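You operate a simulated robot arm through the tools that you are given. There is no shell and no other tool. Be economical: measure what you need, move in short steps, check, and stop when the job is done.

You are at the controls of a simulated robot arm. One attempt, no reset.

JOB
Wrap 2 layers of thread on the jig's rod, then varnish the wrap.
Fine: the bobbin goes in its cup; put the brush back and close the varnish tin. Set down upright: thread bobbin, varnish brush. A coat counts when it lies all over at full strength: go over it till it gets no stronger.

Only the result counts: the job must be done as asked and must still hold three seconds after the hand-in. Knocking over, shifting, dropping, spilling or breaking anything else fails it.

ROBOT AND FRAMES
A 7-joint arm with a two-finger parallel gripper on a trunk, on a base that drives. Base frame: it is fixed to the floor where the robot stands at the start and does not move with it; the origin is under the middle of the robot, x ahead of it, y to its left, z up. Lengths are in m, angles in degrees, forces in N, time in s.
With the tool pointing down near the work surface it reaches from about 0.3 to 0.72 m from the robot's upright axis, wherever it stands. Its first joint turns from -166.0 to 166.0 degrees. Places, roughly: bobbin cup of the jig [0.8, 0.4, 0.9]; rim of the varnish tin of the rod bench [0.5, 0.3, 0.9]; tape crank [0.8, 0.5, 0.9]; thread crank [0.7, 0.6, 1]; thread wrap [0.7, 0.4, 0.9]; varnish brush (7x5x8 cm) [0.5, 0.4, 0.9]; varnish tin lid (11x9x5 cm) [0.5, 0.6, 0.9]. Payload 3.43 kg.
The TCP is the grasp point between the finger pads, 0.03 m short of the fingertips. In the tool frame z runs along the fingers and y along their closing line. Largest opening 0.094 m; finger width 0.028, thickness 0.01; the body of the gripper, 0.05 by 0.096 m, starts 0.055 m behind the TCP.
Orientation is told as [roll, pitch, yaw] about the base's x, y, z axes, in that order, counted from this pose: with the fingers straight down and closing along the base's y, the tool's x points along the base's -x, its y along +y and its z along -z.

CONTROLS
- The arm moves only by the tool drive_tool. Its argument "motion" is a list of rows, each a list of 3 entries, a list of its own where there are three numbers: the finger opening in mm, from 0 to 94, then the shift along the tool's x, y, z in mm, then the turn, a rotation vector about the tool's x, y, z in degrees. In form: [[fingers, [tx, ty, tz], [ax, ay, az]], ...]. A call has 1 to 12 rows; each row is the pose to reach, as a shift and turn from the pose commanded when the call began, along the tool's axes at that moment. Rows are played at 5 a second. More than 0.05 m and 8.6 degrees between two rows, or a gripper value outside its range, and nothing of the call is played. A pose out of reach is approached as far as the arm can. The call stops where the force on the tool passes 40 N (or 10 N more than at its start, if that is more) or the arm is blocked; 0.2 s more then pass. Each finger travels about 0.108 m/s and halts on what it meets, pressing with about 40 N; the grip force reading is that of the motor and also rises with nothing between the fingers. The clock runs only during rows and for 0.2 s after the last one: add rows that repeat a pose to give the fingers time. The reply holds the time, the measured pose of the TCP, the force on the tool along the base axes, the opening and the grip force, in the units named above and with some noise, with the torque about the TCP (base axes, N m) and any sound that the robot's microphone picked up.
- Cameras (640 x 400 px; columns grow to the right, rows downward): "scene" is now at [0.2304, 0.3842, 1.4224]; the picture's right is [-0.00, -0.17, -0.99], its down [-0.36, -0.92, 0.16] and it looks along [-0.93, 0.36, -0.06] (base axes); focal length 214 px, centre (320, 200). "wrist" rides on the gripper at [0.076, 0.014, -0.102] in the tool frame; the picture's right is [-0.18, 0.98, 0.00], its down [-0.75, -0.14, -0.64] and it looks along [-0.63, -0.12, 0.77] (tool axes); focal length 243 px, centre (320, 200).
- camera(camera): a new picture of that camera. No time passes.
- slide_trunk(by): slides the trunk up (or, below 0, down) by that many m; the arm and the scene camera ride with it, the base frame stays. It gives what a move gives, with no picture.
- base_move(legs): drives the robot by 1 to 6 legs, each [ahead, left, turn to the left] in m, m and degrees, along the robot's own axes; the way and the turn of a leg run together, so that a leg with both is an arc; at most 1.5 m and 180 degrees a leg. The arm and the cameras ride along, it lands a little off, and it stops where it bumps. It gives what a move gives.
- pan_tilt(pan, tilt): turns the head with the scene camera to pan (to the left, within 80 degrees either way) and tilt (down, from -29 to 69), counted from straight ahead of the robot. It gives what a move gives.
- pixel_to_xyz(camera, pixels): for up to 12 pixels [column, row] of the newest picture of that camera ("zoom" is the newest enlarged one), the place [x, y, z] in the base frame of the surface seen there, good to about 0.003 m. No time passes.
- close_up(camera, box): a new picture of the part [left, top, right, bottom] of that camera's present view, enlarged. No time passes.
- close_job(): hands the job in; it is judged then, once.

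Go step by step. Measure first, check grasps and placings, and put right what went wrong. The budget is 80 turns and 52 pictures, counting those below and the enlarged ones. Unless the task says otherwise, let go and move clear before handing in, and close with one line.

The tools are called after "Request:" as name(argument=value, ...) on one line, values as JSON. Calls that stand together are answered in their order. drive_tool: Moves the arm, as the interface text tells. Its arguments: {"type":"object","properties":{"motion":{"type":"array"}},"required":["motion"]} The other tools are called the same way: slide_trunk (by) slides the trunk up or down; base_move (legs) drives the base; pan_tilt (pan, tilt) turns the head that bears the scene camera; camera (camera) takes a picture; pixel_to_xyz (camera, pixels) gives the place of the surface under pixels of a picture; close_up (camera, box) takes an enlarged picture of a part of a camera's view; close_job () hands the job in.

At the start:

```text
clock: 0.0
position: [0.2223, 0.3309, 1.3014]
tcp_rot: [0.0, 0.1, 0.1]
force: [0.2, -0.1, -0.3]
torque: [0.03, 0.02, 0.0]
width: 0.0939
finger_force: 0.1
trunk travel left (down, up): [-0.225, 0.365]
robot x, y, heading: [0.0017, -0.0002, 0.0]
head pan, tilt: [80.2, 68.8]
```

scene: 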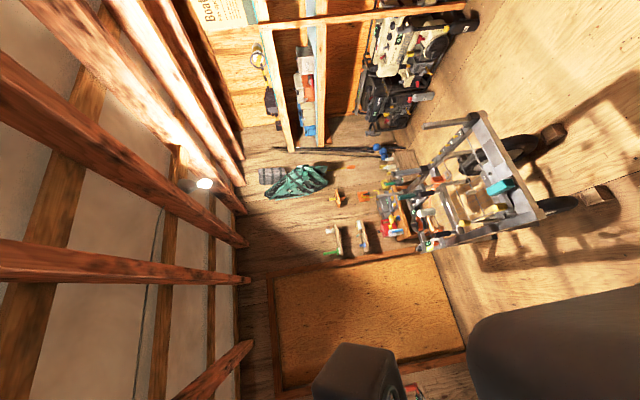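
wrist: 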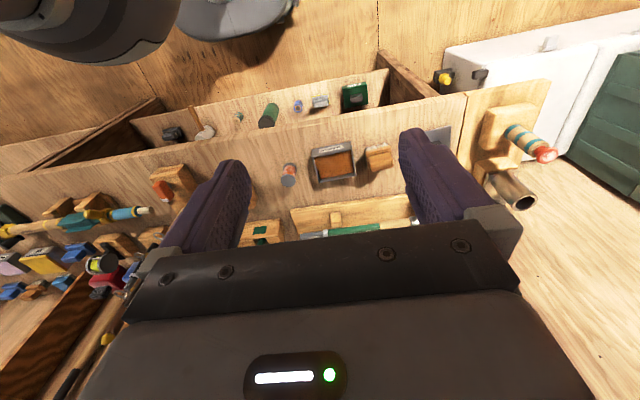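

The scene camera faces away from the work, at the wall to the robot's rear left. I'll turn the head toward the bench.

Request:
pan_tilt(pan=30, tilt=40)

Request:
camera(camera="scene")

```text
clock: 1.2
position: [0.2234, 0.3313, 1.301]
tcp_rot: [-0.1, -0.1, 0.1]
force: [0.2, -0.6, 0.1]
torque: [0.02, -0.01, 0.0]
width: 0.0939
finger_force: 0.1
trunk travel left (down, up): [-0.225, 0.365]
robot x, y, heading: [0.0001, -0.0013, 0.1]
head pan, tilt: [30.0, 40.0]
```

```text
49 pictures are left
```

scene: 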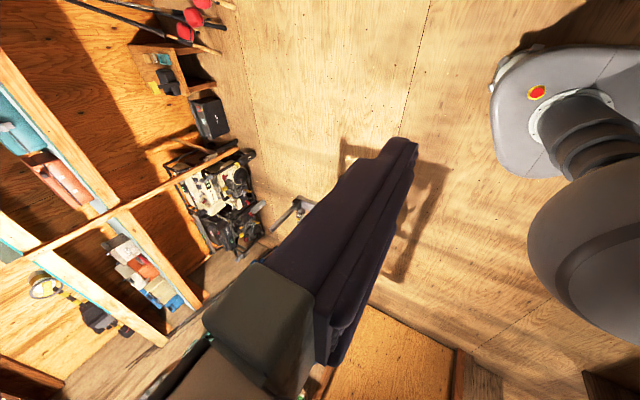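

The view is rolled, and a finger and the floor fill most of it. I'll measure a few pixels to work out how this camera is mounted.

Request:
pixel_to_xyz(camera="scene", pixels=[[320, 200], [350, 240], [250, 310], [400, 350], [536, 92], [330, 60], [220, 190], [80, 130], [600, 250], [560, 350]])

Request:
camera(camera="wrist")

Request:
pixel_to_xyz(camera="wrist", pixels=[[335, 165], [290, 170], [520, 190], [545, 155], [70, 225], [270, 115], [225, 20], [380, 150], [355, 97], [100, 262], [360, 230], [260, 235]])

```text
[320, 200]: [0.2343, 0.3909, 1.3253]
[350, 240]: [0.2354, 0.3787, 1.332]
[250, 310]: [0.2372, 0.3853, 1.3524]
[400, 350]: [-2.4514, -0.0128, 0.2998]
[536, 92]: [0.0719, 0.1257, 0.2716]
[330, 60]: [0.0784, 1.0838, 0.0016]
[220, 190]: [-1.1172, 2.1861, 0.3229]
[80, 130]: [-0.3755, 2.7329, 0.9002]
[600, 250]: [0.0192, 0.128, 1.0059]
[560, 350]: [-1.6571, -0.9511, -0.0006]
```

```text
48 pictures are left
```

wrist: 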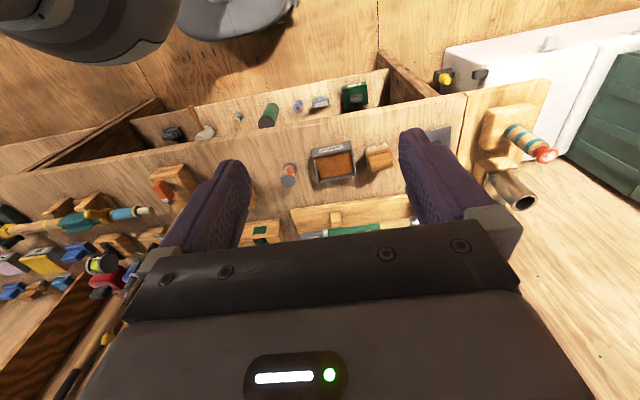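

```text
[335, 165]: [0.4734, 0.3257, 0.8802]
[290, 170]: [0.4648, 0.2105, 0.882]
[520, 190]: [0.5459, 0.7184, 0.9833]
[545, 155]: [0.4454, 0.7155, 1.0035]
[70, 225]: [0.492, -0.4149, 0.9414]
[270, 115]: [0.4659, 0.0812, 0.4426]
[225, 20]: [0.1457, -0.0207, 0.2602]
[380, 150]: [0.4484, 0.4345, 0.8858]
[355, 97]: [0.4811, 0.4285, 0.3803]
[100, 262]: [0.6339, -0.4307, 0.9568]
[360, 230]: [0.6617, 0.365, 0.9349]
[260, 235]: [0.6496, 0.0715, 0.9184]
```

The readings show the head's "straight ahead" is in fact straight down, with image-up along +x. So a small pan with negative tilt should look at the bench.

Request:
pan_tilt(pan=5, tilt=-29)

Request:
camera(camera="scene")

```text
clock: 2.6
position: [0.2219, 0.3305, 1.3018]
tcp_rot: [0.0, 0.0, 0.0]
force: [0.6, 0.2, -1.1]
torque: [-0.03, -0.02, 0.0]
width: 0.0941
finger_force: 0.1
trunk travel left (down, up): [-0.225, 0.365]
robot x, y, heading: [-0.0016, -0.0006, -0.1]
head pan, tilt: [5.0, -28.6]
```

```text
47 pictures are left
```

scene: 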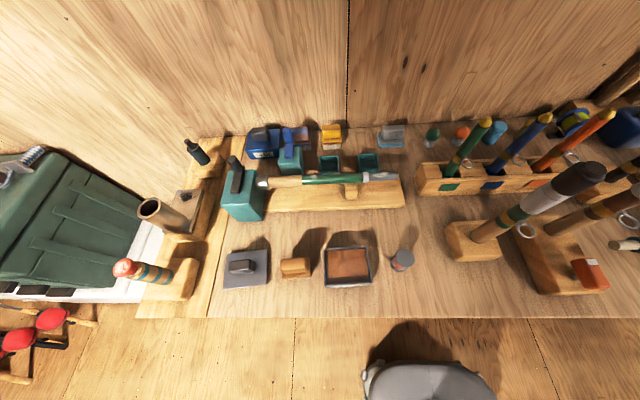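

This view shows the whole rod bench, with the jig around pixels (330,185). I'll enlarge it.

Request:
close_up(camera="scene", box=[200, 110, 430, 300])

```text
2.11 times, centred on (315, 205) of scene
```

zoom: 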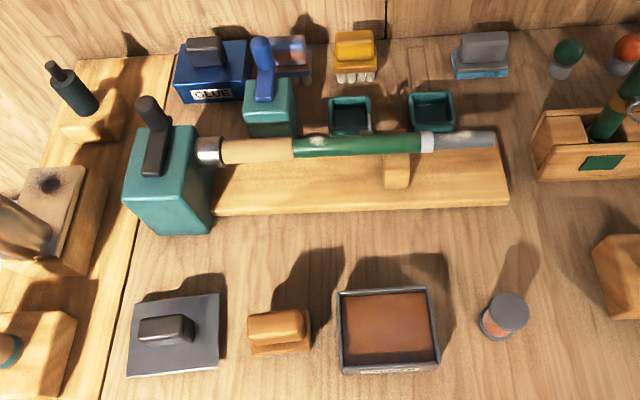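

Request:
close_up(camera="scene", box=[235, 115, 335, 215])

Request:
close_up(camera="scene", box=[310, 115, 420, 190])

Request:
close_up(camera="scene", box=[215, 225, 425, 305])

Request:
pixel_to_xyz(camera="scene", pixels=[[235, 165], [234, 185], [286, 132], [262, 142], [302, 135], [332, 130], [391, 135], [329, 163], [369, 161], [380, 175], [320, 178], [287, 181]])

Request:
pixel_to_xyz(camera="scene", pixels=[[240, 267], [257, 280], [295, 266], [297, 274], [326, 250], [369, 250], [325, 287], [371, 285], [348, 265], [403, 258], [310, 230], [240, 210]])

```text
4.00 times, centred on (285, 165) of scene
```

zoom: 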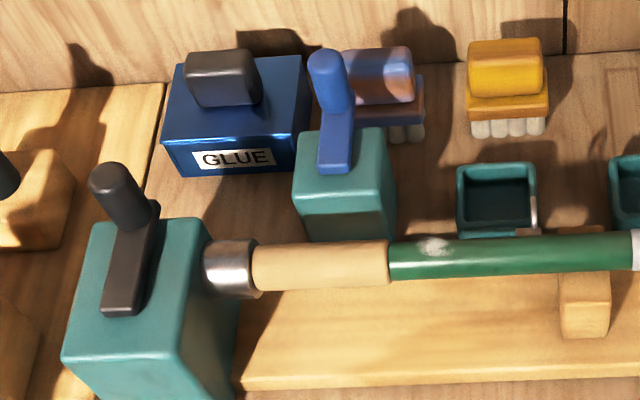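

```text
5.33 times, centred on (365, 152) of scene
```

zoom: 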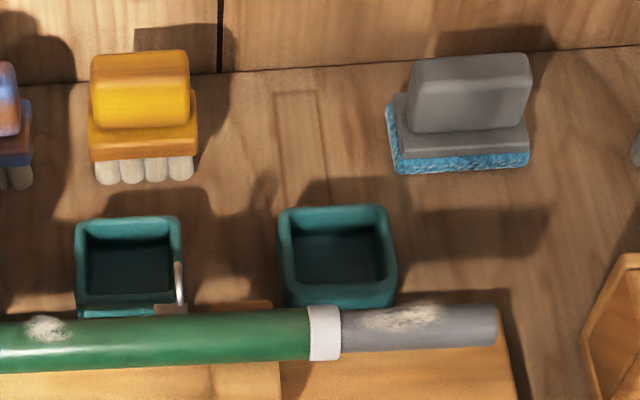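

```text
3.05 times, centred on (320, 265) of scene
```

zoom: 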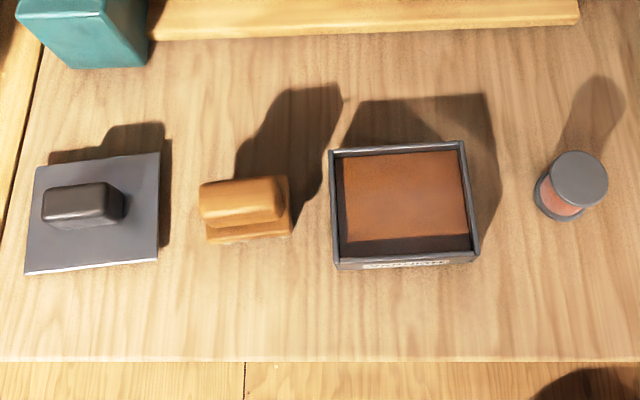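

```text
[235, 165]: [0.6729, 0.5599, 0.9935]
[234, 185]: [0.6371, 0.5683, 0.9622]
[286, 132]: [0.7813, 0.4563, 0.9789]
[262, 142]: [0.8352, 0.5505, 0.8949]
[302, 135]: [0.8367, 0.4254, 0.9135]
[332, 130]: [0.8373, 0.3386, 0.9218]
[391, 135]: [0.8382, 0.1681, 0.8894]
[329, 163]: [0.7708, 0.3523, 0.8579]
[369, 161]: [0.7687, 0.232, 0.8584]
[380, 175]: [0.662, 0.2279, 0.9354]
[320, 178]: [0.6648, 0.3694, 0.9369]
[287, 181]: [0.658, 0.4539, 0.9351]
```

```text
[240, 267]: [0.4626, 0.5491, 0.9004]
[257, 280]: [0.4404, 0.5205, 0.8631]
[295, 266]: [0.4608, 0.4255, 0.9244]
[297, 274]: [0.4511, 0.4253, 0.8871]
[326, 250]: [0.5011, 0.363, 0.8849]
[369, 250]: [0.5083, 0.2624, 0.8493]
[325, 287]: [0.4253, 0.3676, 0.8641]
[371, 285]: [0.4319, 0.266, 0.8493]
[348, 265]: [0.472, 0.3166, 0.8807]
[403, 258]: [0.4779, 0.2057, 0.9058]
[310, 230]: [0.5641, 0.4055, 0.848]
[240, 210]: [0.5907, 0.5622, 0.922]
```

I can now tell the parts apart: the thread crank with the black handle, the cups behind the rod, a spool-like bobbin near (403,260), and the tin, brush and lid in front. I'll measure the crank, cup and bobbin closely.

Request:
close_up(camera="scene", box=[210, 145, 290, 225])

Request:
pixel_to_xyz(camera="zoom", pixels=[[200, 100], [205, 130], [250, 180], [230, 230], [215, 280], [170, 180], [140, 330], [280, 330], [340, 200], [320, 380], [150, 370], [440, 240]])

Request:
close_up(camera="scene", box=[380, 235, 430, 285])

Request:
pixel_to_xyz(camera="zoom", pixels=[[300, 130], [250, 150], [310, 180], [360, 140], [300, 100], [240, 240], [220, 270], [270, 250]])

```text
5.00 times, centred on (250, 185) of scene
```

zoom: 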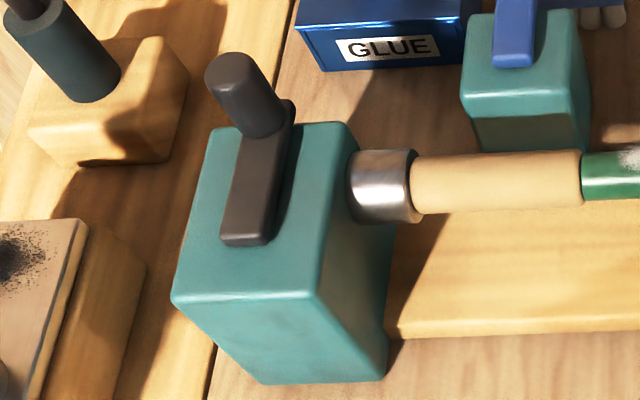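

```text
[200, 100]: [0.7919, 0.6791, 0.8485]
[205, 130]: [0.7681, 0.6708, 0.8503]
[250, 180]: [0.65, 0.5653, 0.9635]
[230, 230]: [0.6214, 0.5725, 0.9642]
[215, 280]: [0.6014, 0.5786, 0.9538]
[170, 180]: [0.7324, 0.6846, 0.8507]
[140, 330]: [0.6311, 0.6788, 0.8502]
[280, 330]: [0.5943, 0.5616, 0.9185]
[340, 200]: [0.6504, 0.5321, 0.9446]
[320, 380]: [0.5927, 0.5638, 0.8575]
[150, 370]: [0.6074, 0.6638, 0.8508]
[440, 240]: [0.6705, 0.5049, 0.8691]
```

```text
8.00 times, centred on (405, 260) of scene
```

zoom: 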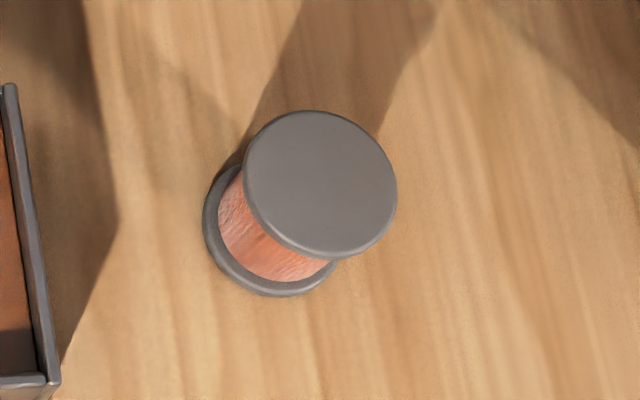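

```text
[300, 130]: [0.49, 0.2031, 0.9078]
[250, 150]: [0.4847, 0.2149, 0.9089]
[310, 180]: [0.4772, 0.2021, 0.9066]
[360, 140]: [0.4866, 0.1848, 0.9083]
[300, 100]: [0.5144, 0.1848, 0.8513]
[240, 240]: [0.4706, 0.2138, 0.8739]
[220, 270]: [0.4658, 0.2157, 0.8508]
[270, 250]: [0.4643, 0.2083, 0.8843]
```

Request:
pixel_to_xyz(camera="scene", pixels=[[231, 159], [234, 162], [229, 162], [237, 166], [239, 169], [235, 192], [233, 171], [254, 172], [247, 202], [223, 203], [238, 180], [243, 185]])

Request:
pixel_to_xyz(camera="scene", pixels=[[319, 155], [340, 154], [318, 170], [342, 170], [325, 154], [361, 152], [382, 152], [360, 168], [384, 168], [342, 166], [330, 162], [341, 173]])

Request:
pixel_to_xyz(camera="scene", pixels=[[266, 183], [271, 181], [276, 180], [290, 179], [298, 179], [303, 179], [310, 178], [290, 174], [290, 186], [310, 183], [310, 174], [366, 176]])

```text
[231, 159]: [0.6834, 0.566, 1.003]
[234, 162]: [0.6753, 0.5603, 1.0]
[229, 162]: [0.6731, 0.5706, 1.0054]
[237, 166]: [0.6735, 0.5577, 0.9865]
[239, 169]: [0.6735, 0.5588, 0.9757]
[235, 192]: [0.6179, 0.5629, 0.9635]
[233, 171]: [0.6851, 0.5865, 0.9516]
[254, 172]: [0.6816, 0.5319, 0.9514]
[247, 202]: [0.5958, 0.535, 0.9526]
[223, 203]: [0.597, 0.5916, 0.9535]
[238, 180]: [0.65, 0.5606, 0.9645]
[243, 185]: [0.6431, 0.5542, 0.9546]
```

```text
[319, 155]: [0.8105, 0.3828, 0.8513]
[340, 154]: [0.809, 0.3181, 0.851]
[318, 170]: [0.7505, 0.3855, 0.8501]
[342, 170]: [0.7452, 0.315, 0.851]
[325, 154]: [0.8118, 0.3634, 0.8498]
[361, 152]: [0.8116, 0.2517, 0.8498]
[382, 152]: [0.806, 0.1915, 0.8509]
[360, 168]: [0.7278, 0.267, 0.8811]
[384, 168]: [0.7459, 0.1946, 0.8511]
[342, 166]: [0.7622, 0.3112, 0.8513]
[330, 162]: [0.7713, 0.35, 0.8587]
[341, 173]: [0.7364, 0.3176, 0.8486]
```

```text
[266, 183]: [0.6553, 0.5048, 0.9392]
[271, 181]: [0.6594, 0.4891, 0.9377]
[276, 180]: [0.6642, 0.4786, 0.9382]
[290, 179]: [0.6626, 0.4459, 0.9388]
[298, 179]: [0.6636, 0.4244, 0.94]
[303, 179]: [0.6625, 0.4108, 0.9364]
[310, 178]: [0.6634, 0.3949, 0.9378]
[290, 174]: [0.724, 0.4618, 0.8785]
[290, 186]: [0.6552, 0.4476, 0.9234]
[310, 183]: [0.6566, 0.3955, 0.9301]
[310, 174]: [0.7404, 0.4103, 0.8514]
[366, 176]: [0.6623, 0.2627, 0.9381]
```

The thread crank pivots near (0.640, 0.562), with its knob near (0.685, 0.563). The bobbin is upright at (0.4765, 0.199). I need the cup's rim measured accurately.

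Request:
close_up(camera="scene", box=[305, 140, 355, 180])

Request:
pixel_to_xyz(camera="zoom", pixels=[[240, 125], [320, 120], [385, 122], [400, 180], [395, 240], [240, 240], [233, 180], [320, 180], [320, 250], [245, 165], [380, 165], [320, 140]])

```text
10.00 times, centred on (330, 160) of scene
```

zoom: 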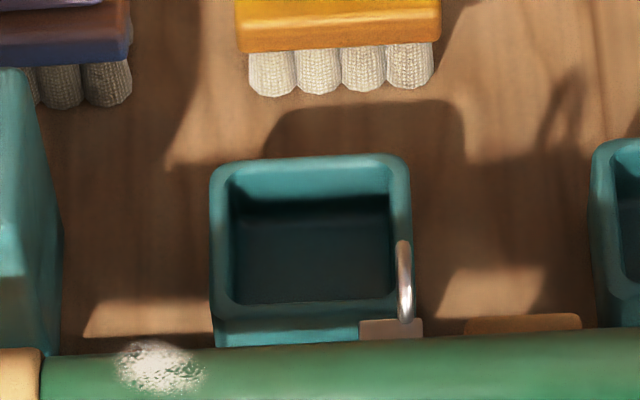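

```text
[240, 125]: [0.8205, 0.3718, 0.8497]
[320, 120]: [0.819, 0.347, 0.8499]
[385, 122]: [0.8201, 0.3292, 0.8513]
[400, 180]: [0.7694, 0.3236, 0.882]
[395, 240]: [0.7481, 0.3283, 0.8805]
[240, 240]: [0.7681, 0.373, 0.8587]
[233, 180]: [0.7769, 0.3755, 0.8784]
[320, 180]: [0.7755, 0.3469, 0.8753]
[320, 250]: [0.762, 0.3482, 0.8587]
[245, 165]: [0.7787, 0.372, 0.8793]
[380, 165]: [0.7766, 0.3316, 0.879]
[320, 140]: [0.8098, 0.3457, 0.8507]
```

Request:
pixel_to_xyz(camera="zoom", pixels=[[220, 210], [405, 210], [320, 158], [320, 312], [216, 300], [400, 305], [404, 260], [385, 330], [160, 370], [320, 200], [320, 295], [410, 165]])

Request:
drive_tool(motion=[[94, [-50, 0, 0], [0, 0, 0]], [94, [-100, 0, 0], [0, 0, 0]], [94, [-150, -40, 0], [0, 0, 0]], [94, [-200, -80, 0], [0, 0, 0]], [94, [-254, -131, 0], [0, 0, 0]]])

```text
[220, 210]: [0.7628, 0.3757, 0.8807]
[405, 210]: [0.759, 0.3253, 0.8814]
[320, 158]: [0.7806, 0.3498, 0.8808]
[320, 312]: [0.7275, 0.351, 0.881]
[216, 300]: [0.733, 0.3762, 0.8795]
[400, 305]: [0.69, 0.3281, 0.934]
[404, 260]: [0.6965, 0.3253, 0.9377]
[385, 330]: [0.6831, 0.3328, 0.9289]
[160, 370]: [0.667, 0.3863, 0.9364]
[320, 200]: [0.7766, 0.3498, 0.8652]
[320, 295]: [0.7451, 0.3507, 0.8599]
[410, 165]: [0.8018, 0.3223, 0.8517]
```

```text
refused: row 3 steps farther than a row can; nothing moved
```

The cup's outer rim is centred at (0.754, 0.3505) and its inside is about 44 mm wide, against a 42 mm bobbin. It lies beyond reach, so I'll drive the base nearer, first measuring the bench front edge.

Request:
pixel_to_xyz(camera="scene", pixels=[[320, 315], [320, 321], [430, 365], [430, 380], [380, 375], [480, 380], [150, 312], [150, 330]])

Request:
base_move(legs=[[0, 0.28, 0]])

Request:
camera(camera="wrist")

```text
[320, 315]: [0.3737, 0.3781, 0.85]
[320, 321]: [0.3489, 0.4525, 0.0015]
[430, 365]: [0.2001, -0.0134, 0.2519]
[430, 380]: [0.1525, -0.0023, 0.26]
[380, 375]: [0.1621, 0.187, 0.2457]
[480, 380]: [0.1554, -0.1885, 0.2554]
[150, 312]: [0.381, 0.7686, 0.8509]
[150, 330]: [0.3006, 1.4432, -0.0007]
```

```text
clock: 4.5
position: [0.223, 0.6146, 1.303]
tcp_rot: [0.0, 0.0, -0.1]
force: [0.3, 0.5, 0.1]
torque: [0.0, -0.02, -0.02]
width: 0.0939
finger_force: 0.1
trunk travel left (down, up): [-0.225, 0.365]
robot x, y, heading: [0.0004, 0.2848, -0.2]
head pan, tilt: [5.0, -28.6]
```

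```text
39 pictures are left
```

wrist: 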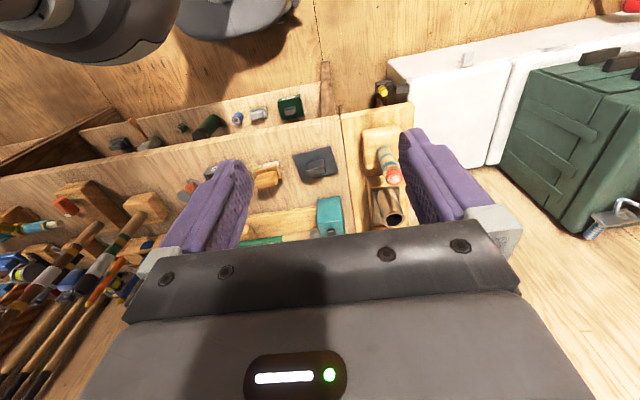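

Request:
base_move(legs=[[0.12, 0, 0]])

Request:
pan_tilt(pan=-25, tilt=-25)

Request:
camera(camera="scene")

```text
clock: 5.8
position: [0.3485, 0.6127, 1.3016]
tcp_rot: [0.1, 0.1, -0.3]
force: [1.4, -0.3, 0.3]
torque: [0.03, 0.03, 0.02]
width: 0.0941
finger_force: 0.0
trunk travel left (down, up): [-0.225, 0.365]
robot x, y, heading: [0.1233, 0.2839, -0.3]
head pan, tilt: [5.0, -28.6]
```

```text
clock: 6.8
position: [0.3465, 0.612, 1.3011]
tcp_rot: [-0.1, -0.1, -0.3]
force: [-0.5, 0.4, 0.0]
torque: [0.02, -0.01, 0.0]
width: 0.0939
finger_force: 0.1
trunk travel left (down, up): [-0.225, 0.365]
robot x, y, heading: [0.1244, 0.2806, -0.3]
head pan, tilt: [-25.0, -25.0]
```

```text
38 pictures are left
```

scene: 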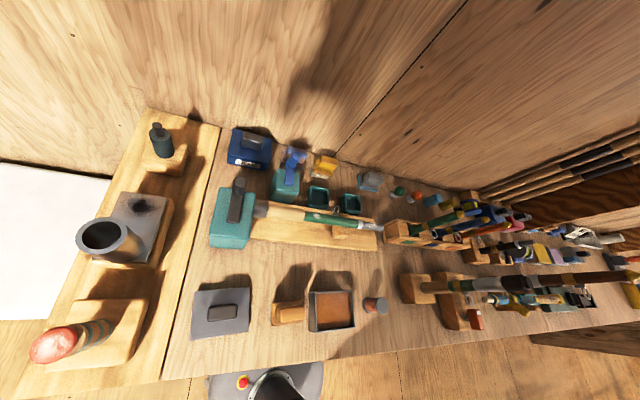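

The bench and objects are in view. I'll move the hand above the bobbin at (0.4765, 0.199), staying high.

Request:
pixel_to_xyz(camera="scene", pixels=[[376, 301], [370, 303], [383, 306], [377, 309]])

Request:
drive_tool(motion=[[94, [-14, -46, 0], [0, 0, 0]], [94, [-28, -92, 0], [0, 0, 0]], [94, [-43, -138, 0], [0, 0, 0]], [94, [-58, -184, 0], [0, 0, 0]], [94, [-72, -230, 0], [0, 0, 0]], [94, [-87, -276, 0], [0, 0, 0]], [94, [-101, -322, 0], [0, 0, 0]], [94, [-116, -368, 0], [0, 0, 0]], [94, [-130, -412, 0], [0, 0, 0]], [94, [-130, -412, 0], [0, 0, 0]]])

```text
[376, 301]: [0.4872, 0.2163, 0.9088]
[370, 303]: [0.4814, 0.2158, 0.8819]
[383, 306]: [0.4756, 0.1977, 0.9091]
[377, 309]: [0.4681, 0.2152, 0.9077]
```

```text
clock: 8.9
position: [0.4743, 0.199, 1.3002]
tcp_rot: [0.1, 0.0, -0.3]
force: [-0.1, 0.2, 1.2]
torque: [-0.04, -0.01, -0.02]
width: 0.0942
finger_force: 0.1
trunk travel left (down, up): [-0.225, 0.365]
robot x, y, heading: [0.1262, 0.2833, -0.5]
head pan, tilt: [-25.0, -25.0]
```

Request:
close_up(camera="scene", box=[350, 280, 400, 330])

Request:
pixel_to_xyz(camera="zoom", pixels=[[300, 150], [340, 150], [380, 180], [330, 130], [330, 200], [400, 200], [360, 230], [290, 180]])

```text
8.00 times, centred on (375, 305) of scene
```

zoom: 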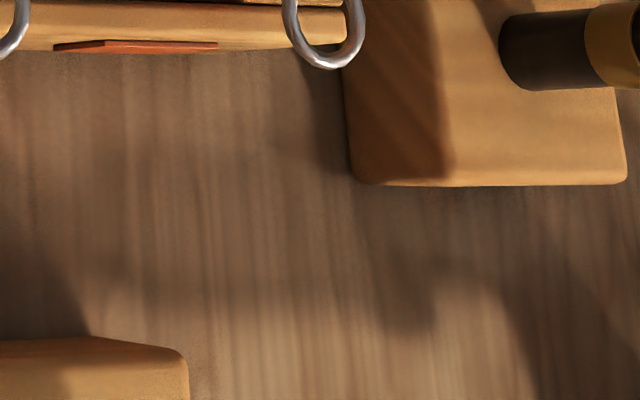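

```text
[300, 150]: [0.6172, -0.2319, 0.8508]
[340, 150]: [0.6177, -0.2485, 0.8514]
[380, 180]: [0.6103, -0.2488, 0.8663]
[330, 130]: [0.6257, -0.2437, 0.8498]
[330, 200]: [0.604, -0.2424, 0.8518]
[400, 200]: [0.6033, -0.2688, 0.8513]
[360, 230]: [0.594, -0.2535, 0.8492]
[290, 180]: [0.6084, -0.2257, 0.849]
```

The scene camera evidently rides with the hand. I'll aim it straight down at the bobbin.

Request:
pan_tilt(pan=-8, tilt=0)

Request:
camera(camera="scene")

```text
clock: 9.8
position: [0.4746, 0.1999, 1.3004]
tcp_rot: [0.0, 0.0, -0.2]
force: [-0.3, 0.8, -0.7]
torque: [0.01, 0.0, 0.0]
width: 0.0941
finger_force: 0.0
trunk travel left (down, up): [-0.225, 0.365]
robot x, y, heading: [0.1214, 0.2865, 0.0]
head pan, tilt: [-8.0, 0.0]
```

```text
36 pictures are left
```

scene: 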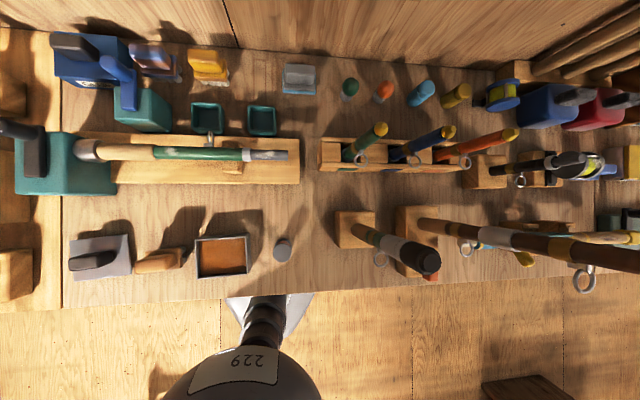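

Request:
pixel_to_xyz(camera="scene", pixels=[[282, 241], [277, 245], [288, 245], [282, 246], [282, 250], [280, 243], [286, 243]])

Request:
close_up(camera="scene", box=[262, 232, 302, 272])

Request:
pixel_to_xyz(camera="zoom", pixels=[[250, 110], [290, 70], [290, 110], [380, 120], [320, 150], [320, 110], [345, 100], [280, 90]])

```text
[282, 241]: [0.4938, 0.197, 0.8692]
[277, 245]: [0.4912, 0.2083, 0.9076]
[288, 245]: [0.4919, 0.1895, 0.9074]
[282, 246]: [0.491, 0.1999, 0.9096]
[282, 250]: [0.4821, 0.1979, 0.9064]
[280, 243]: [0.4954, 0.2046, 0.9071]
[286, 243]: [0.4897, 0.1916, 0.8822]
```

```text
10.00 times, centred on (282, 252) of scene
```

zoom: 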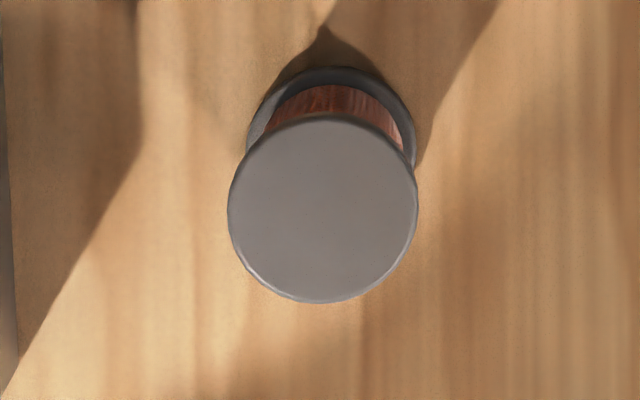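

```text
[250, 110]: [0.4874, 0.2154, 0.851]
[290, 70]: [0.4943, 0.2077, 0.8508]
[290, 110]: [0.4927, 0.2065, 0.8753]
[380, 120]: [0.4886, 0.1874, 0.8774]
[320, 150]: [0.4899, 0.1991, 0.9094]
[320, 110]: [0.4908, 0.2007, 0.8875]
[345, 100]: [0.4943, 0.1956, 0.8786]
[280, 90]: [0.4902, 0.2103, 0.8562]
```

The bobbin's top disc is centred at (0.4763, 0.199). I'll descend so the fingertips straddle the top flange, then stop and check.

Request:
drive_tool(motion=[[94, [-2, 0, 48], [0, 0, 0]], [94, [-2, 0, 96], [0, 0, 0]], [94, [-2, 0, 144], [0, 0, 0]], [94, [-2, 0, 192], [0, 0, 0]], [94, [-2, 0, 240], [0, 0, 0]], [94, [-2, 0, 288], [0, 0, 0]], [94, [-2, 0, 336], [0, 0, 0]], [94, [-2, 0, 384], [0, 0, 0]], [94, [-2, 0, 384], [0, 0, 0]]])

Request:
camera(camera="wrist")

```text
clock: 11.8
position: [0.4769, 0.1991, 0.9165]
tcp_rot: [0.0, 0.1, -0.2]
force: [0.3, -0.3, 0.6]
torque: [0.02, -0.01, 0.0]
width: 0.0939
finger_force: 0.1
trunk travel left (down, up): [-0.225, 0.365]
robot x, y, heading: [0.1218, 0.2795, -0.5]
head pan, tilt: [-8.0, 0.0]
```

```text
34 pictures are left
```

wrist: 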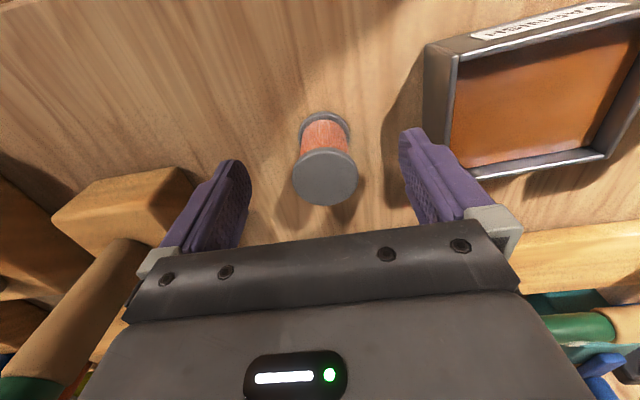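

The bobbin (325,175) sits between the fingers, so I'll close on it.

Request:
drive_tool(motion=[[60, [0, 0, 0], [0, 0, 0]], [30, [0, 0, 0], [0, 0, 0]], [30, [0, 0, 0], [0, 0, 0]], [30, [0, 0, 0], [0, 0, 0]]])

```text
clock: 12.8
position: [0.4774, 0.1982, 0.917]
tcp_rot: [0.0, 0.0, -0.3]
force: [0.6, 0.1, -1.0]
torque: [0.01, -0.01, -0.02]
width: 0.0363
finger_force: 40.0
trunk travel left (down, up): [-0.225, 0.365]
robot x, y, heading: [0.1203, 0.2844, -0.2]
head pan, tilt: [-8.0, 0.0]
```

Gripped at 36 mm. I'll lift and carry it over the cup.

Request:
drive_tool(motion=[[30, [0, 0, -48], [0, 0, 0]], [30, [0, 0, -96], [0, 0, 0]], [30, [0, 0, -144], [0, 0, 0]], [30, [-40, 22, -144], [0, 0, 0]], [30, [-80, 44, -144], [0, 0, 0]], [30, [-120, 66, -144], [0, 0, 0]], [30, [-160, 88, -144], [0, 0, 0]], [30, [-200, 110, -144], [0, 0, 0]], [30, [-240, 132, -144], [0, 0, 0]], [30, [-277, 152, -144], [0, 0, 0]], [30, [-277, 152, -144], [0, 0, 0]]])

Request:
camera(camera="wrist")

Request:
camera(camera="scene")

```text
clock: 15.2
position: [0.7533, 0.3517, 1.063]
tcp_rot: [0.0, 0.0, -0.3]
force: [-1.0, -0.2, 0.0]
torque: [0.04, -0.01, 0.01]
width: 0.0366
finger_force: 39.8
trunk travel left (down, up): [-0.225, 0.365]
robot x, y, heading: [0.1233, 0.2834, -0.4]
head pan, tilt: [-8.0, 0.0]
```

```text
33 pictures are left
```

wrist: 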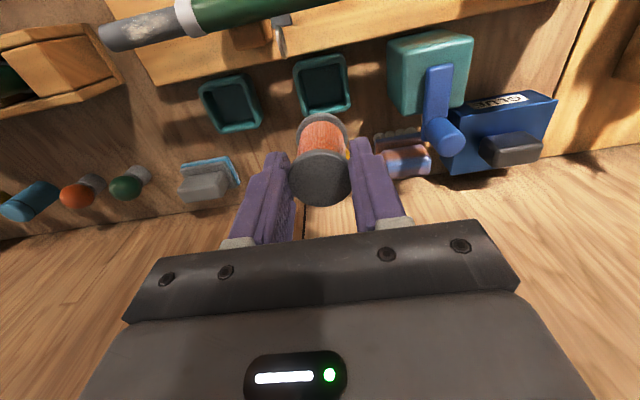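

```text
32 pictures are left
```

scene: 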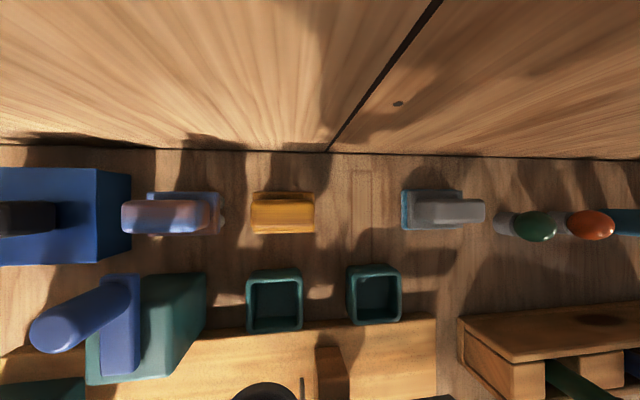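

Request:
pixel_to_xyz(camera="scene", pixels=[[248, 300], [302, 300], [273, 272], [273, 328], [265, 392], [275, 300], [254, 300], [298, 300], [275, 280], [275, 322], [302, 388], [280, 212]])

Request:
pixel_to_xyz(camera="wrist", pixels=[[320, 180], [302, 178], [344, 175], [297, 85], [350, 80], [322, 57], [325, 110]])

```text
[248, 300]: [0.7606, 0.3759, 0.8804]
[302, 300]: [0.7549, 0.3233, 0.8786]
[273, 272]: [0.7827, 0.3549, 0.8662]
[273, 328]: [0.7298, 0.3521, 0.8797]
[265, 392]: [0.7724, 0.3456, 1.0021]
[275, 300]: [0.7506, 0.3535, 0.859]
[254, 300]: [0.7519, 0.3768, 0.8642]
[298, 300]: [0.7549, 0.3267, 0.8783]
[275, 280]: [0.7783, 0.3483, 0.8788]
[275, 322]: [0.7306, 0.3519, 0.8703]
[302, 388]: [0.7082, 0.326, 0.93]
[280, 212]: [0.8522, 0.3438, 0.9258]
```

```text
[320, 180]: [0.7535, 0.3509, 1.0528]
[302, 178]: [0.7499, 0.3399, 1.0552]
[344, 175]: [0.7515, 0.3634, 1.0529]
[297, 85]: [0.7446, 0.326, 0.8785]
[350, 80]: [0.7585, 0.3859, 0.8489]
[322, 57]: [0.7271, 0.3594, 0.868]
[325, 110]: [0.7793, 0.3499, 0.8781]
```

The hand is within 2 mm of the cup centre (0.755, 0.3505). I'll lower it gently.

Request:
drive_tool(motion=[[30, [-1.5, -1, 40], [0, 0, 0]], [30, [-1.5, -1, 80], [0, 0, 0]], [30, [-1.5, -1, 105], [0, 0, 0]], [30, [-1.5, -1, 115], [0, 0, 0]], [30, [-1.5, -1, 123], [0, 0, 0]], [30, [-1.5, -1, 129], [0, 0, 0]], [30, [-1.5, -1, 133], [0, 0, 0]], [30, [-1.5, -1, 136.5], [0, 0, 0]], [30, [-1.5, -1, 136.5], [0, 0, 0]]])

Request:
camera(camera="wrist")

```text
clock: 16.5
position: [0.7584, 0.3495, 0.9456]
tcp_rot: [0.2, -0.6, -0.3]
force: [-5.3, -0.1, 19.3]
torque: [-0.07, -0.05, -0.02]
width: 0.0361
finger_force: 40.4
trunk travel left (down, up): [-0.225, 0.365]
robot x, y, heading: [0.122, 0.2829, 0.0]
head pan, tilt: [-8.0, 0.0]
stopped in row 6: the force on the tool passed its limit at 46 N (the readings are from after the stop); the commanded pose is now the measured one
```

```text
31 pictures are left
```

wrist: 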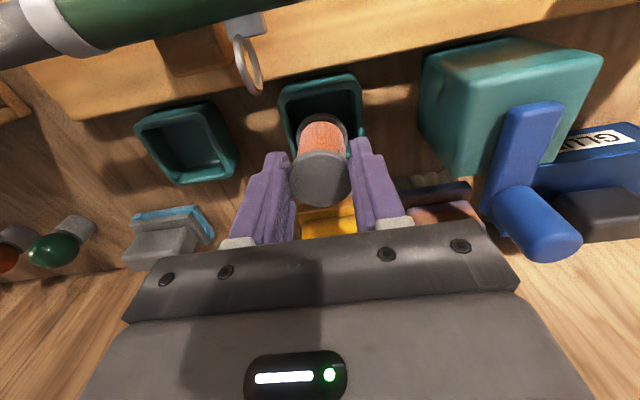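

The bobbin has landed on the cup's rim (TCP z 0.9456, 46 N). I'll lift a little and measure the bobbin foot against the cup opening.

Request:
drive_tool(motion=[[30, [3, 0, -15], [0, 0, 0]], [30, [4, 1, -25], [0, 0, 0]], [30, [4, 1, -25], [0, 0, 0]]])

Request:
close_up(camera="wrist", box=[260, 60, 380, 210])

Request:
pixel_to_xyz(camera="zoom", pixels=[[320, 300], [320, 240], [320, 150], [320, 60], [250, 40], [390, 40], [260, 250], [380, 250]])

```text
clock: 17.3
position: [0.7543, 0.3528, 0.9676]
tcp_rot: [0.2, -0.4, -0.3]
force: [0.0, -0.2, -0.6]
torque: [0.02, 0.01, 0.01]
width: 0.0363
finger_force: 40.1
trunk travel left (down, up): [-0.225, 0.365]
robot x, y, heading: [0.1259, 0.283, -0.5]
head pan, tilt: [-8.0, 0.0]
```

```text
2.67 times, centred on (320, 135) of wrist
```

zoom: 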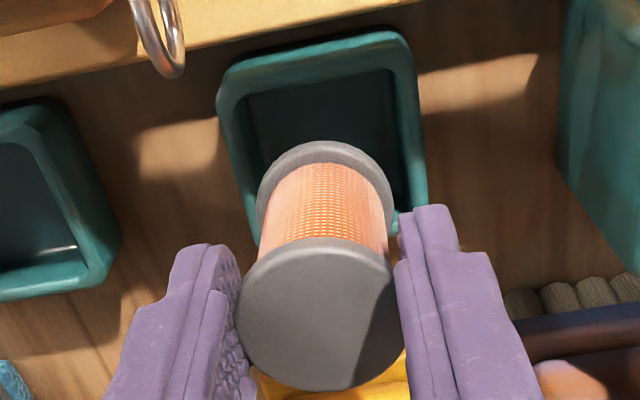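

```text
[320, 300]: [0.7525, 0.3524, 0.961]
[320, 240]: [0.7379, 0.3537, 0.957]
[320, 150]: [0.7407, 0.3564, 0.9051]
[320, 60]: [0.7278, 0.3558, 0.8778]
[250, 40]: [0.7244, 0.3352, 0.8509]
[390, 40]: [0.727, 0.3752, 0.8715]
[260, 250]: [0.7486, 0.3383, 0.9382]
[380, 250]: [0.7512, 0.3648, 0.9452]
```

Request:
pixel_to_xyz(camera="zoom", pixels=[[318, 250], [318, 380], [245, 315], [392, 310], [325, 145], [290, 150], [360, 152], [325, 163], [325, 158], [325, 200], [325, 220], [325, 232]])

Request:
pixel_to_xyz(camera="zoom", pixels=[[222, 110], [415, 100], [320, 47], [225, 150], [240, 180], [422, 150], [235, 110], [400, 100], [320, 73], [320, 90], [320, 120], [250, 130]])

```text
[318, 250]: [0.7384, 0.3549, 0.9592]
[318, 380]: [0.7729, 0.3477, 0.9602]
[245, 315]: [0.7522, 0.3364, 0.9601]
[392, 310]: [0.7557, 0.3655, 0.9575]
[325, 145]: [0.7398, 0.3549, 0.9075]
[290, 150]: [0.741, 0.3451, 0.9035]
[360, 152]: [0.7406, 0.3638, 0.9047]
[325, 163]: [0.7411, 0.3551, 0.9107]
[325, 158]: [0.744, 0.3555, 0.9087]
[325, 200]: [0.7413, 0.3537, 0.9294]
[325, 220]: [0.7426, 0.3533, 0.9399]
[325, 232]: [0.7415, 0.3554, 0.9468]
```

```text
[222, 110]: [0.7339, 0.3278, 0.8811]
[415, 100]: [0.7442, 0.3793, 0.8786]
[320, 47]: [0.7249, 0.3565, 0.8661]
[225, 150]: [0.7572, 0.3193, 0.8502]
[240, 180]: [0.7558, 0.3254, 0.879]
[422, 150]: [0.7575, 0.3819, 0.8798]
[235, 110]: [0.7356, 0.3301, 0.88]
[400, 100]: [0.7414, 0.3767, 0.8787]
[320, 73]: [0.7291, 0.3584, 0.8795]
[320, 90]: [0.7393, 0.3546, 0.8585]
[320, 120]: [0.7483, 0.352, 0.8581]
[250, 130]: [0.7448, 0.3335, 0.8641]
```

Bobbin axis and cup compare closely, but the bobbin sits about 3 mm too far toward +x. I'll shift back 3 mm and lower again.

Request:
drive_tool(motion=[[30, [3, 0, 5], [0, 0, 0]], [30, [3, 0, 12], [0, 0, 0]], [30, [3, 0, 18], [0, 0, 0]], [30, [3, 0, 22], [0, 0, 0]], [30, [3, 0, 26], [0, 0, 0]], [30, [3, 0, 30], [0, 0, 0]], [30, [3, 0, 34], [0, 0, 0]], [30, [3, 0, 38], [0, 0, 0]], [30, [3, 0, 41], [0, 0, 0]], [30, [3, 0, 41], [0, 0, 0]]])

```text
clock: 19.5
position: [0.7536, 0.3507, 0.9268]
tcp_rot: [0.1, -0.4, -0.3]
force: [0.1, 0.3, -0.2]
torque: [0.0, 0.05, -0.01]
width: 0.0364
finger_force: 39.8
trunk travel left (down, up): [-0.225, 0.365]
robot x, y, heading: [0.1231, 0.2837, -0.5]
head pan, tilt: [-8.0, 0.0]
```

It went in freely, with about 1 mm left to the floor. I'll set it down, release and rise.

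Request:
drive_tool(motion=[[30, [0, 0, 1], [0, 0, 0]], [50, [0, 0, 1], [0, 0, 0]], [65, [0, 0, 1], [0, 0, 0]], [65, [0, 0, 1], [0, 0, 0]], [65, [0, 0, -40], [0, 0, 0]], [65, [0, 0, -85], [0, 0, 0]], [65, [0, 0, -130], [0, 0, 0]], [65, [0, 0, -130], [0, 0, 0]]])

Request:
close_up(camera="wrist", box=[120, 0, 520, 250])

```text
clock: 21.3
position: [0.7489, 0.3506, 1.058]
tcp_rot: [0.0, -0.5, -0.3]
force: [0.8, -0.3, -0.2]
torque: [0.01, 0.01, 0.02]
width: 0.0648
finger_force: 0.1
trunk travel left (down, up): [-0.225, 0.365]
robot x, y, heading: [0.1232, 0.2805, -0.0]
head pan, tilt: [-8.0, 0.0]
```

```text
1.60 times, centred on (320, 125) of wrist
```

zoom: 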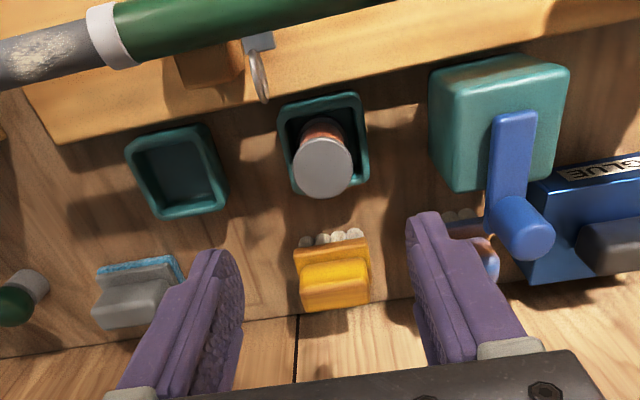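

The bobbin stands upright in its cup. Next I'll go above the thread crank and measure the knob.

Request:
drive_tool(motion=[[65, [0, 0, -40], [0, 0, 0]], [65, [13, 42, -40], [0, 0, 0]], [65, [26, 84, -40], [0, 0, 0]], [65, [38, 126, -40], [0, 0, 0]], [65, [51, 168, -40], [0, 0, 0]], [65, [64, 211, -40], [0, 0, 0]], [65, [64, 211, -40], [0, 0, 0]]])

Request:
camera(camera="wrist")

Request:
camera(camera="scene")

```text
clock: 22.9
position: [0.6881, 0.5604, 1.0957]
tcp_rot: [0.0, -0.5, -0.3]
force: [0.3, 0.3, -0.7]
torque: [0.0, 0.02, 0.02]
width: 0.0652
finger_force: 0.0
trunk travel left (down, up): [-0.225, 0.365]
robot x, y, heading: [0.1241, 0.2818, -0.0]
head pan, tilt: [-8.0, 0.0]
```

```text
28 pictures are left
```

wrist: 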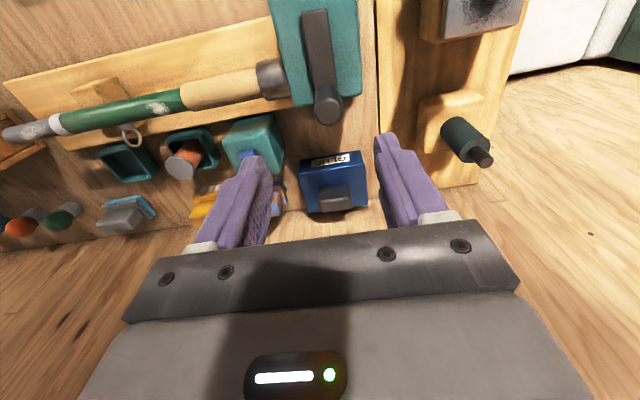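

```text
27 pictures are left
```

scene: 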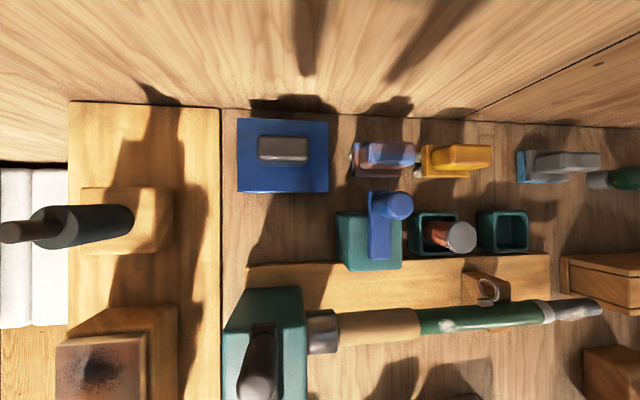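

Request:
pixel_to_xyz(camera="wrist", pixels=[[330, 110], [317, 108], [341, 108], [329, 95], [329, 88], [329, 118], [323, 70], [316, 18], [322, 60], [308, 18], [326, 14], [329, 103]])

Request:
pixel_to_xyz(camera="scene", pixels=[[256, 385], [245, 388], [268, 388], [257, 375], [258, 345], [266, 330], [248, 330], [256, 326], [260, 300], [256, 394]])

```text
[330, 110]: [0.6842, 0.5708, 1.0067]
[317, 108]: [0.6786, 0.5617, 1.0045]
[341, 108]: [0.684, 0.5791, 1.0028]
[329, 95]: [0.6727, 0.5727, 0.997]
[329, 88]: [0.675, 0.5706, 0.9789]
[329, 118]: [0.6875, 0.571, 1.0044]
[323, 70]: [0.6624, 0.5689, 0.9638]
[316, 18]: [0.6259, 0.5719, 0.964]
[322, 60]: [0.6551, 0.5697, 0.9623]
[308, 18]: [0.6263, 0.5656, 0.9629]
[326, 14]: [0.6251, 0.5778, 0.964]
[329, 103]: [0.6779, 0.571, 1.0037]
```

```text
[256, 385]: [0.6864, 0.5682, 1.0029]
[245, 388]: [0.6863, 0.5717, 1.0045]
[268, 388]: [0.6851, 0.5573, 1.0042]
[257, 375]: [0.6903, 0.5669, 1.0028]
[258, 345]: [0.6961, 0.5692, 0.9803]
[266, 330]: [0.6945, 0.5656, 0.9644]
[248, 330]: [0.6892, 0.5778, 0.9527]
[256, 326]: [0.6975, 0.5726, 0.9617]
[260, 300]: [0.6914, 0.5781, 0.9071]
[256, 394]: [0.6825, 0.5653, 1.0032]
```

The knob axis is about (0.685, 0.567) with its top at 1.005. I'll descend around it and close gently.

Request:
drive_tool(motion=[[60, [2, 5, 35], [0, 0, 0]], [60, [2, 5, 65], [0, 0, 0]], [60, [2, 5, 90], [0, 0, 0]], [60, [2, 5, 90], [0, 0, 0]], [30, [2, 5, 90], [0, 0, 0]], [15, [2, 5, 90], [0, 0, 0]], [15, [2, 5, 90], [0, 0, 0]]])

Request:
camera(camera="wrist")

```text
clock: 24.5
position: [0.6864, 0.5685, 1.006]
tcp_rot: [0.0, -0.4, -0.3]
force: [0.2, 0.6, -1.5]
torque: [-0.6, -0.19, -0.01]
width: 0.0232
finger_force: 44.8
trunk travel left (down, up): [-0.225, 0.365]
robot x, y, heading: [0.1259, 0.2805, -0.6]
head pan, tilt: [-8.0, 0.0]
```

```text
26 pictures are left
```

wrist: 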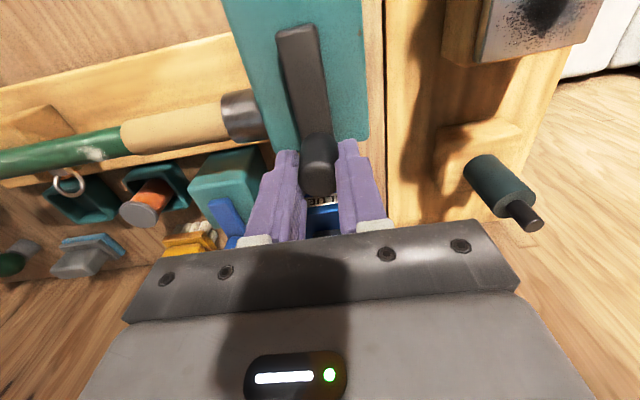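

Knob gripped (23 mm wide). I'll measure the arm and box to fix the pivot.

Request:
pixel_to_xyz(camera="wrist", pixels=[[310, 80], [300, 40], [296, 28], [318, 170], [255, 80], [350, 80], [275, 130], [345, 130], [240, 20], [335, 10], [317, 130], [309, 60]])

```text
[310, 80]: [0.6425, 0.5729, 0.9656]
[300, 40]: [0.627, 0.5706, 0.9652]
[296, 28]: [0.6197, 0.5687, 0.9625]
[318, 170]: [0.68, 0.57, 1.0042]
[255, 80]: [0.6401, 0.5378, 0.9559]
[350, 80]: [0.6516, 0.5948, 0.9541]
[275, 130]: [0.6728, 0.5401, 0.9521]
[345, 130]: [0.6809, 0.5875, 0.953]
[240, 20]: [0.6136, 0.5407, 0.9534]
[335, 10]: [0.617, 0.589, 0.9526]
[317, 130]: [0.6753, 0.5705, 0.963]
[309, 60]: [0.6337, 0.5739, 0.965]
```

Request:
drive_tool(motion=[[15, [1.6, -12.2, 0], [0, 0, 0]], [15, [6.3, -23.5, 0], [0, 0, 0]], [15, [13.8, -33.2, 0], [0, 0, 0]], [15, [13.8, -33.2, 0], [0, 0, 0]]])

Request:
camera(camera="wrist")

```text
clock: 25.5
position: [0.6733, 0.5352, 1.0055]
tcp_rot: [0.1, -0.4, -0.2]
force: [-0.3, 7.6, -3.2]
torque: [0.12, -0.17, -0.21]
width: 0.0235
finger_force: 45.5
trunk travel left (down, up): [-0.225, 0.365]
robot x, y, heading: [0.1209, 0.2822, -0.4]
head pan, tilt: [-8.0, 0.0]
```

```text
25 pictures are left
```

wrist: 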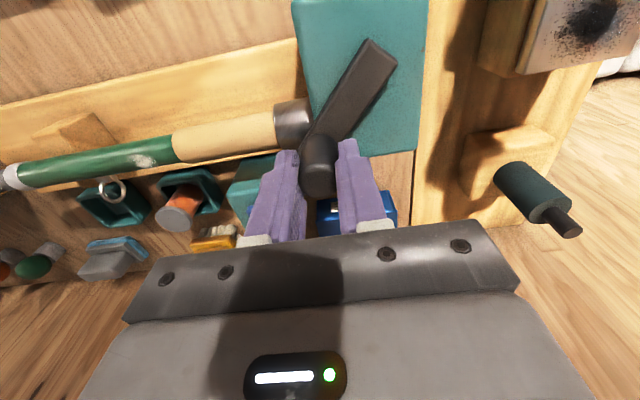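

The crank turns freely. I'll measure the arm's new direction to locate the pivot.

Request:
pixel_to_xyz(camera="wrist", pixels=[[330, 118], [350, 87], [370, 60], [380, 50], [345, 95], [318, 165], [390, 60], [366, 42]])

```text
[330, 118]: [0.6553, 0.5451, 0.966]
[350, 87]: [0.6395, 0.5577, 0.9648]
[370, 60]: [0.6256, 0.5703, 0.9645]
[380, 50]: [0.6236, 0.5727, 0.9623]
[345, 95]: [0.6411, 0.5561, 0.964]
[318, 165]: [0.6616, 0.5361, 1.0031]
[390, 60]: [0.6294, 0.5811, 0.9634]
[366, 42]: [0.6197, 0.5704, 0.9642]
```

Request:
drive_tool(motion=[[15, [9.7, -7.5, 0], [0, 0, 0]], [15, [21, -12.2, 0], [0, 0, 0]], [15, [33.2, -13.8, 0], [0, 0, 0]], [15, [33.2, -13.8, 0], [0, 0, 0]]])

Request:
camera(camera="wrist")

```text
clock: 26.5
position: [0.6393, 0.5198, 1.0071]
tcp_rot: [0.0, -0.5, -0.3]
force: [9.3, 1.9, 0.2]
torque: [-0.2, -0.57, -0.39]
width: 0.0233
finger_force: 44.4
trunk travel left (down, up): [-0.225, 0.365]
robot x, y, heading: [0.1246, 0.2846, -0.4]
head pan, tilt: [-8.0, 0.0]
```

```text
24 pictures are left
```

wrist: 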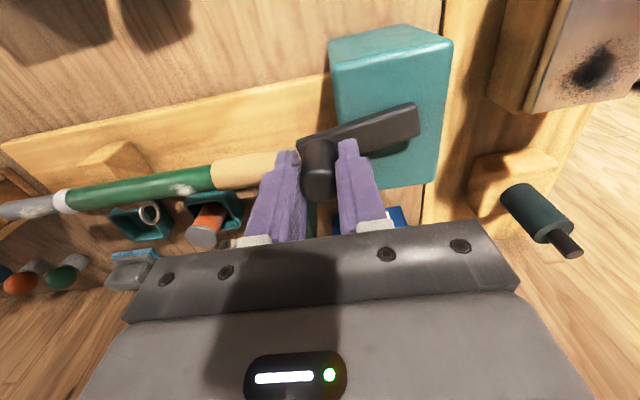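

Forces are mainly tangential friction (9 N), so the pivot near (0.639, 0.567) is right. I'll continue the circle to 360°.

Request:
drive_tool(motion=[[15, [17.9, 3.6, 0], [0, 0, 0]], [15, [33, 13.7, 0], [0, 0, 0]], [15, [43.1, 28.8, 0], [0, 0, 0]], [15, [46.7, 46.7, 0], [0, 0, 0]], [15, [43.1, 64.6, 0], [0, 0, 0]], [15, [33, 79.7, 0], [0, 0, 0]], [15, [17.9, 89.8, 0], [0, 0, 0]], [15, [0, 93.4, 0], [0, 0, 0]], [15, [-17.9, 89.8, 0], [0, 0, 0]], [15, [-33, 79.7, 0], [0, 0, 0]], [15, [-43.1, 64.6, 0], [0, 0, 0]], [15, [-46.7, 46.7, 0], [0, 0, 0]]])

Request:
camera(camera="wrist")

```text
clock: 28.6
position: [0.6627, 0.6157, 1.0088]
tcp_rot: [0.7, -1.0, -0.1]
force: [4.6, 15.4, 1.4]
torque: [0.04, 0.18, -0.16]
width: 0.0244
finger_force: 8.0
trunk travel left (down, up): [-0.225, 0.365]
robot x, y, heading: [0.1283, 0.2835, -0.2]
head pan, tilt: [-8.0, 0.0]
stopped in row 10: the force on the tool passed its limit at 41 N (the readings are from after the stop); the commanded pose is now the measured one
```

```text
23 pictures are left
```

wrist: 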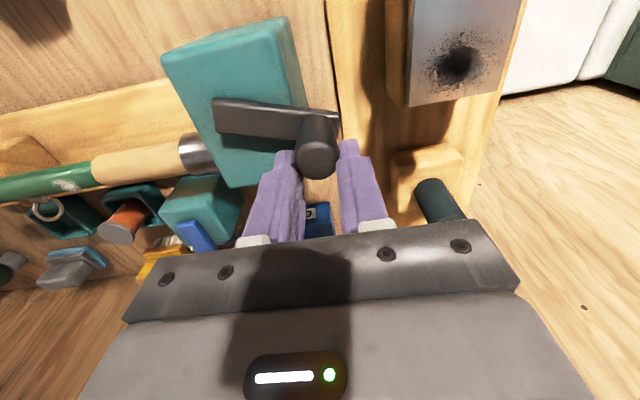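

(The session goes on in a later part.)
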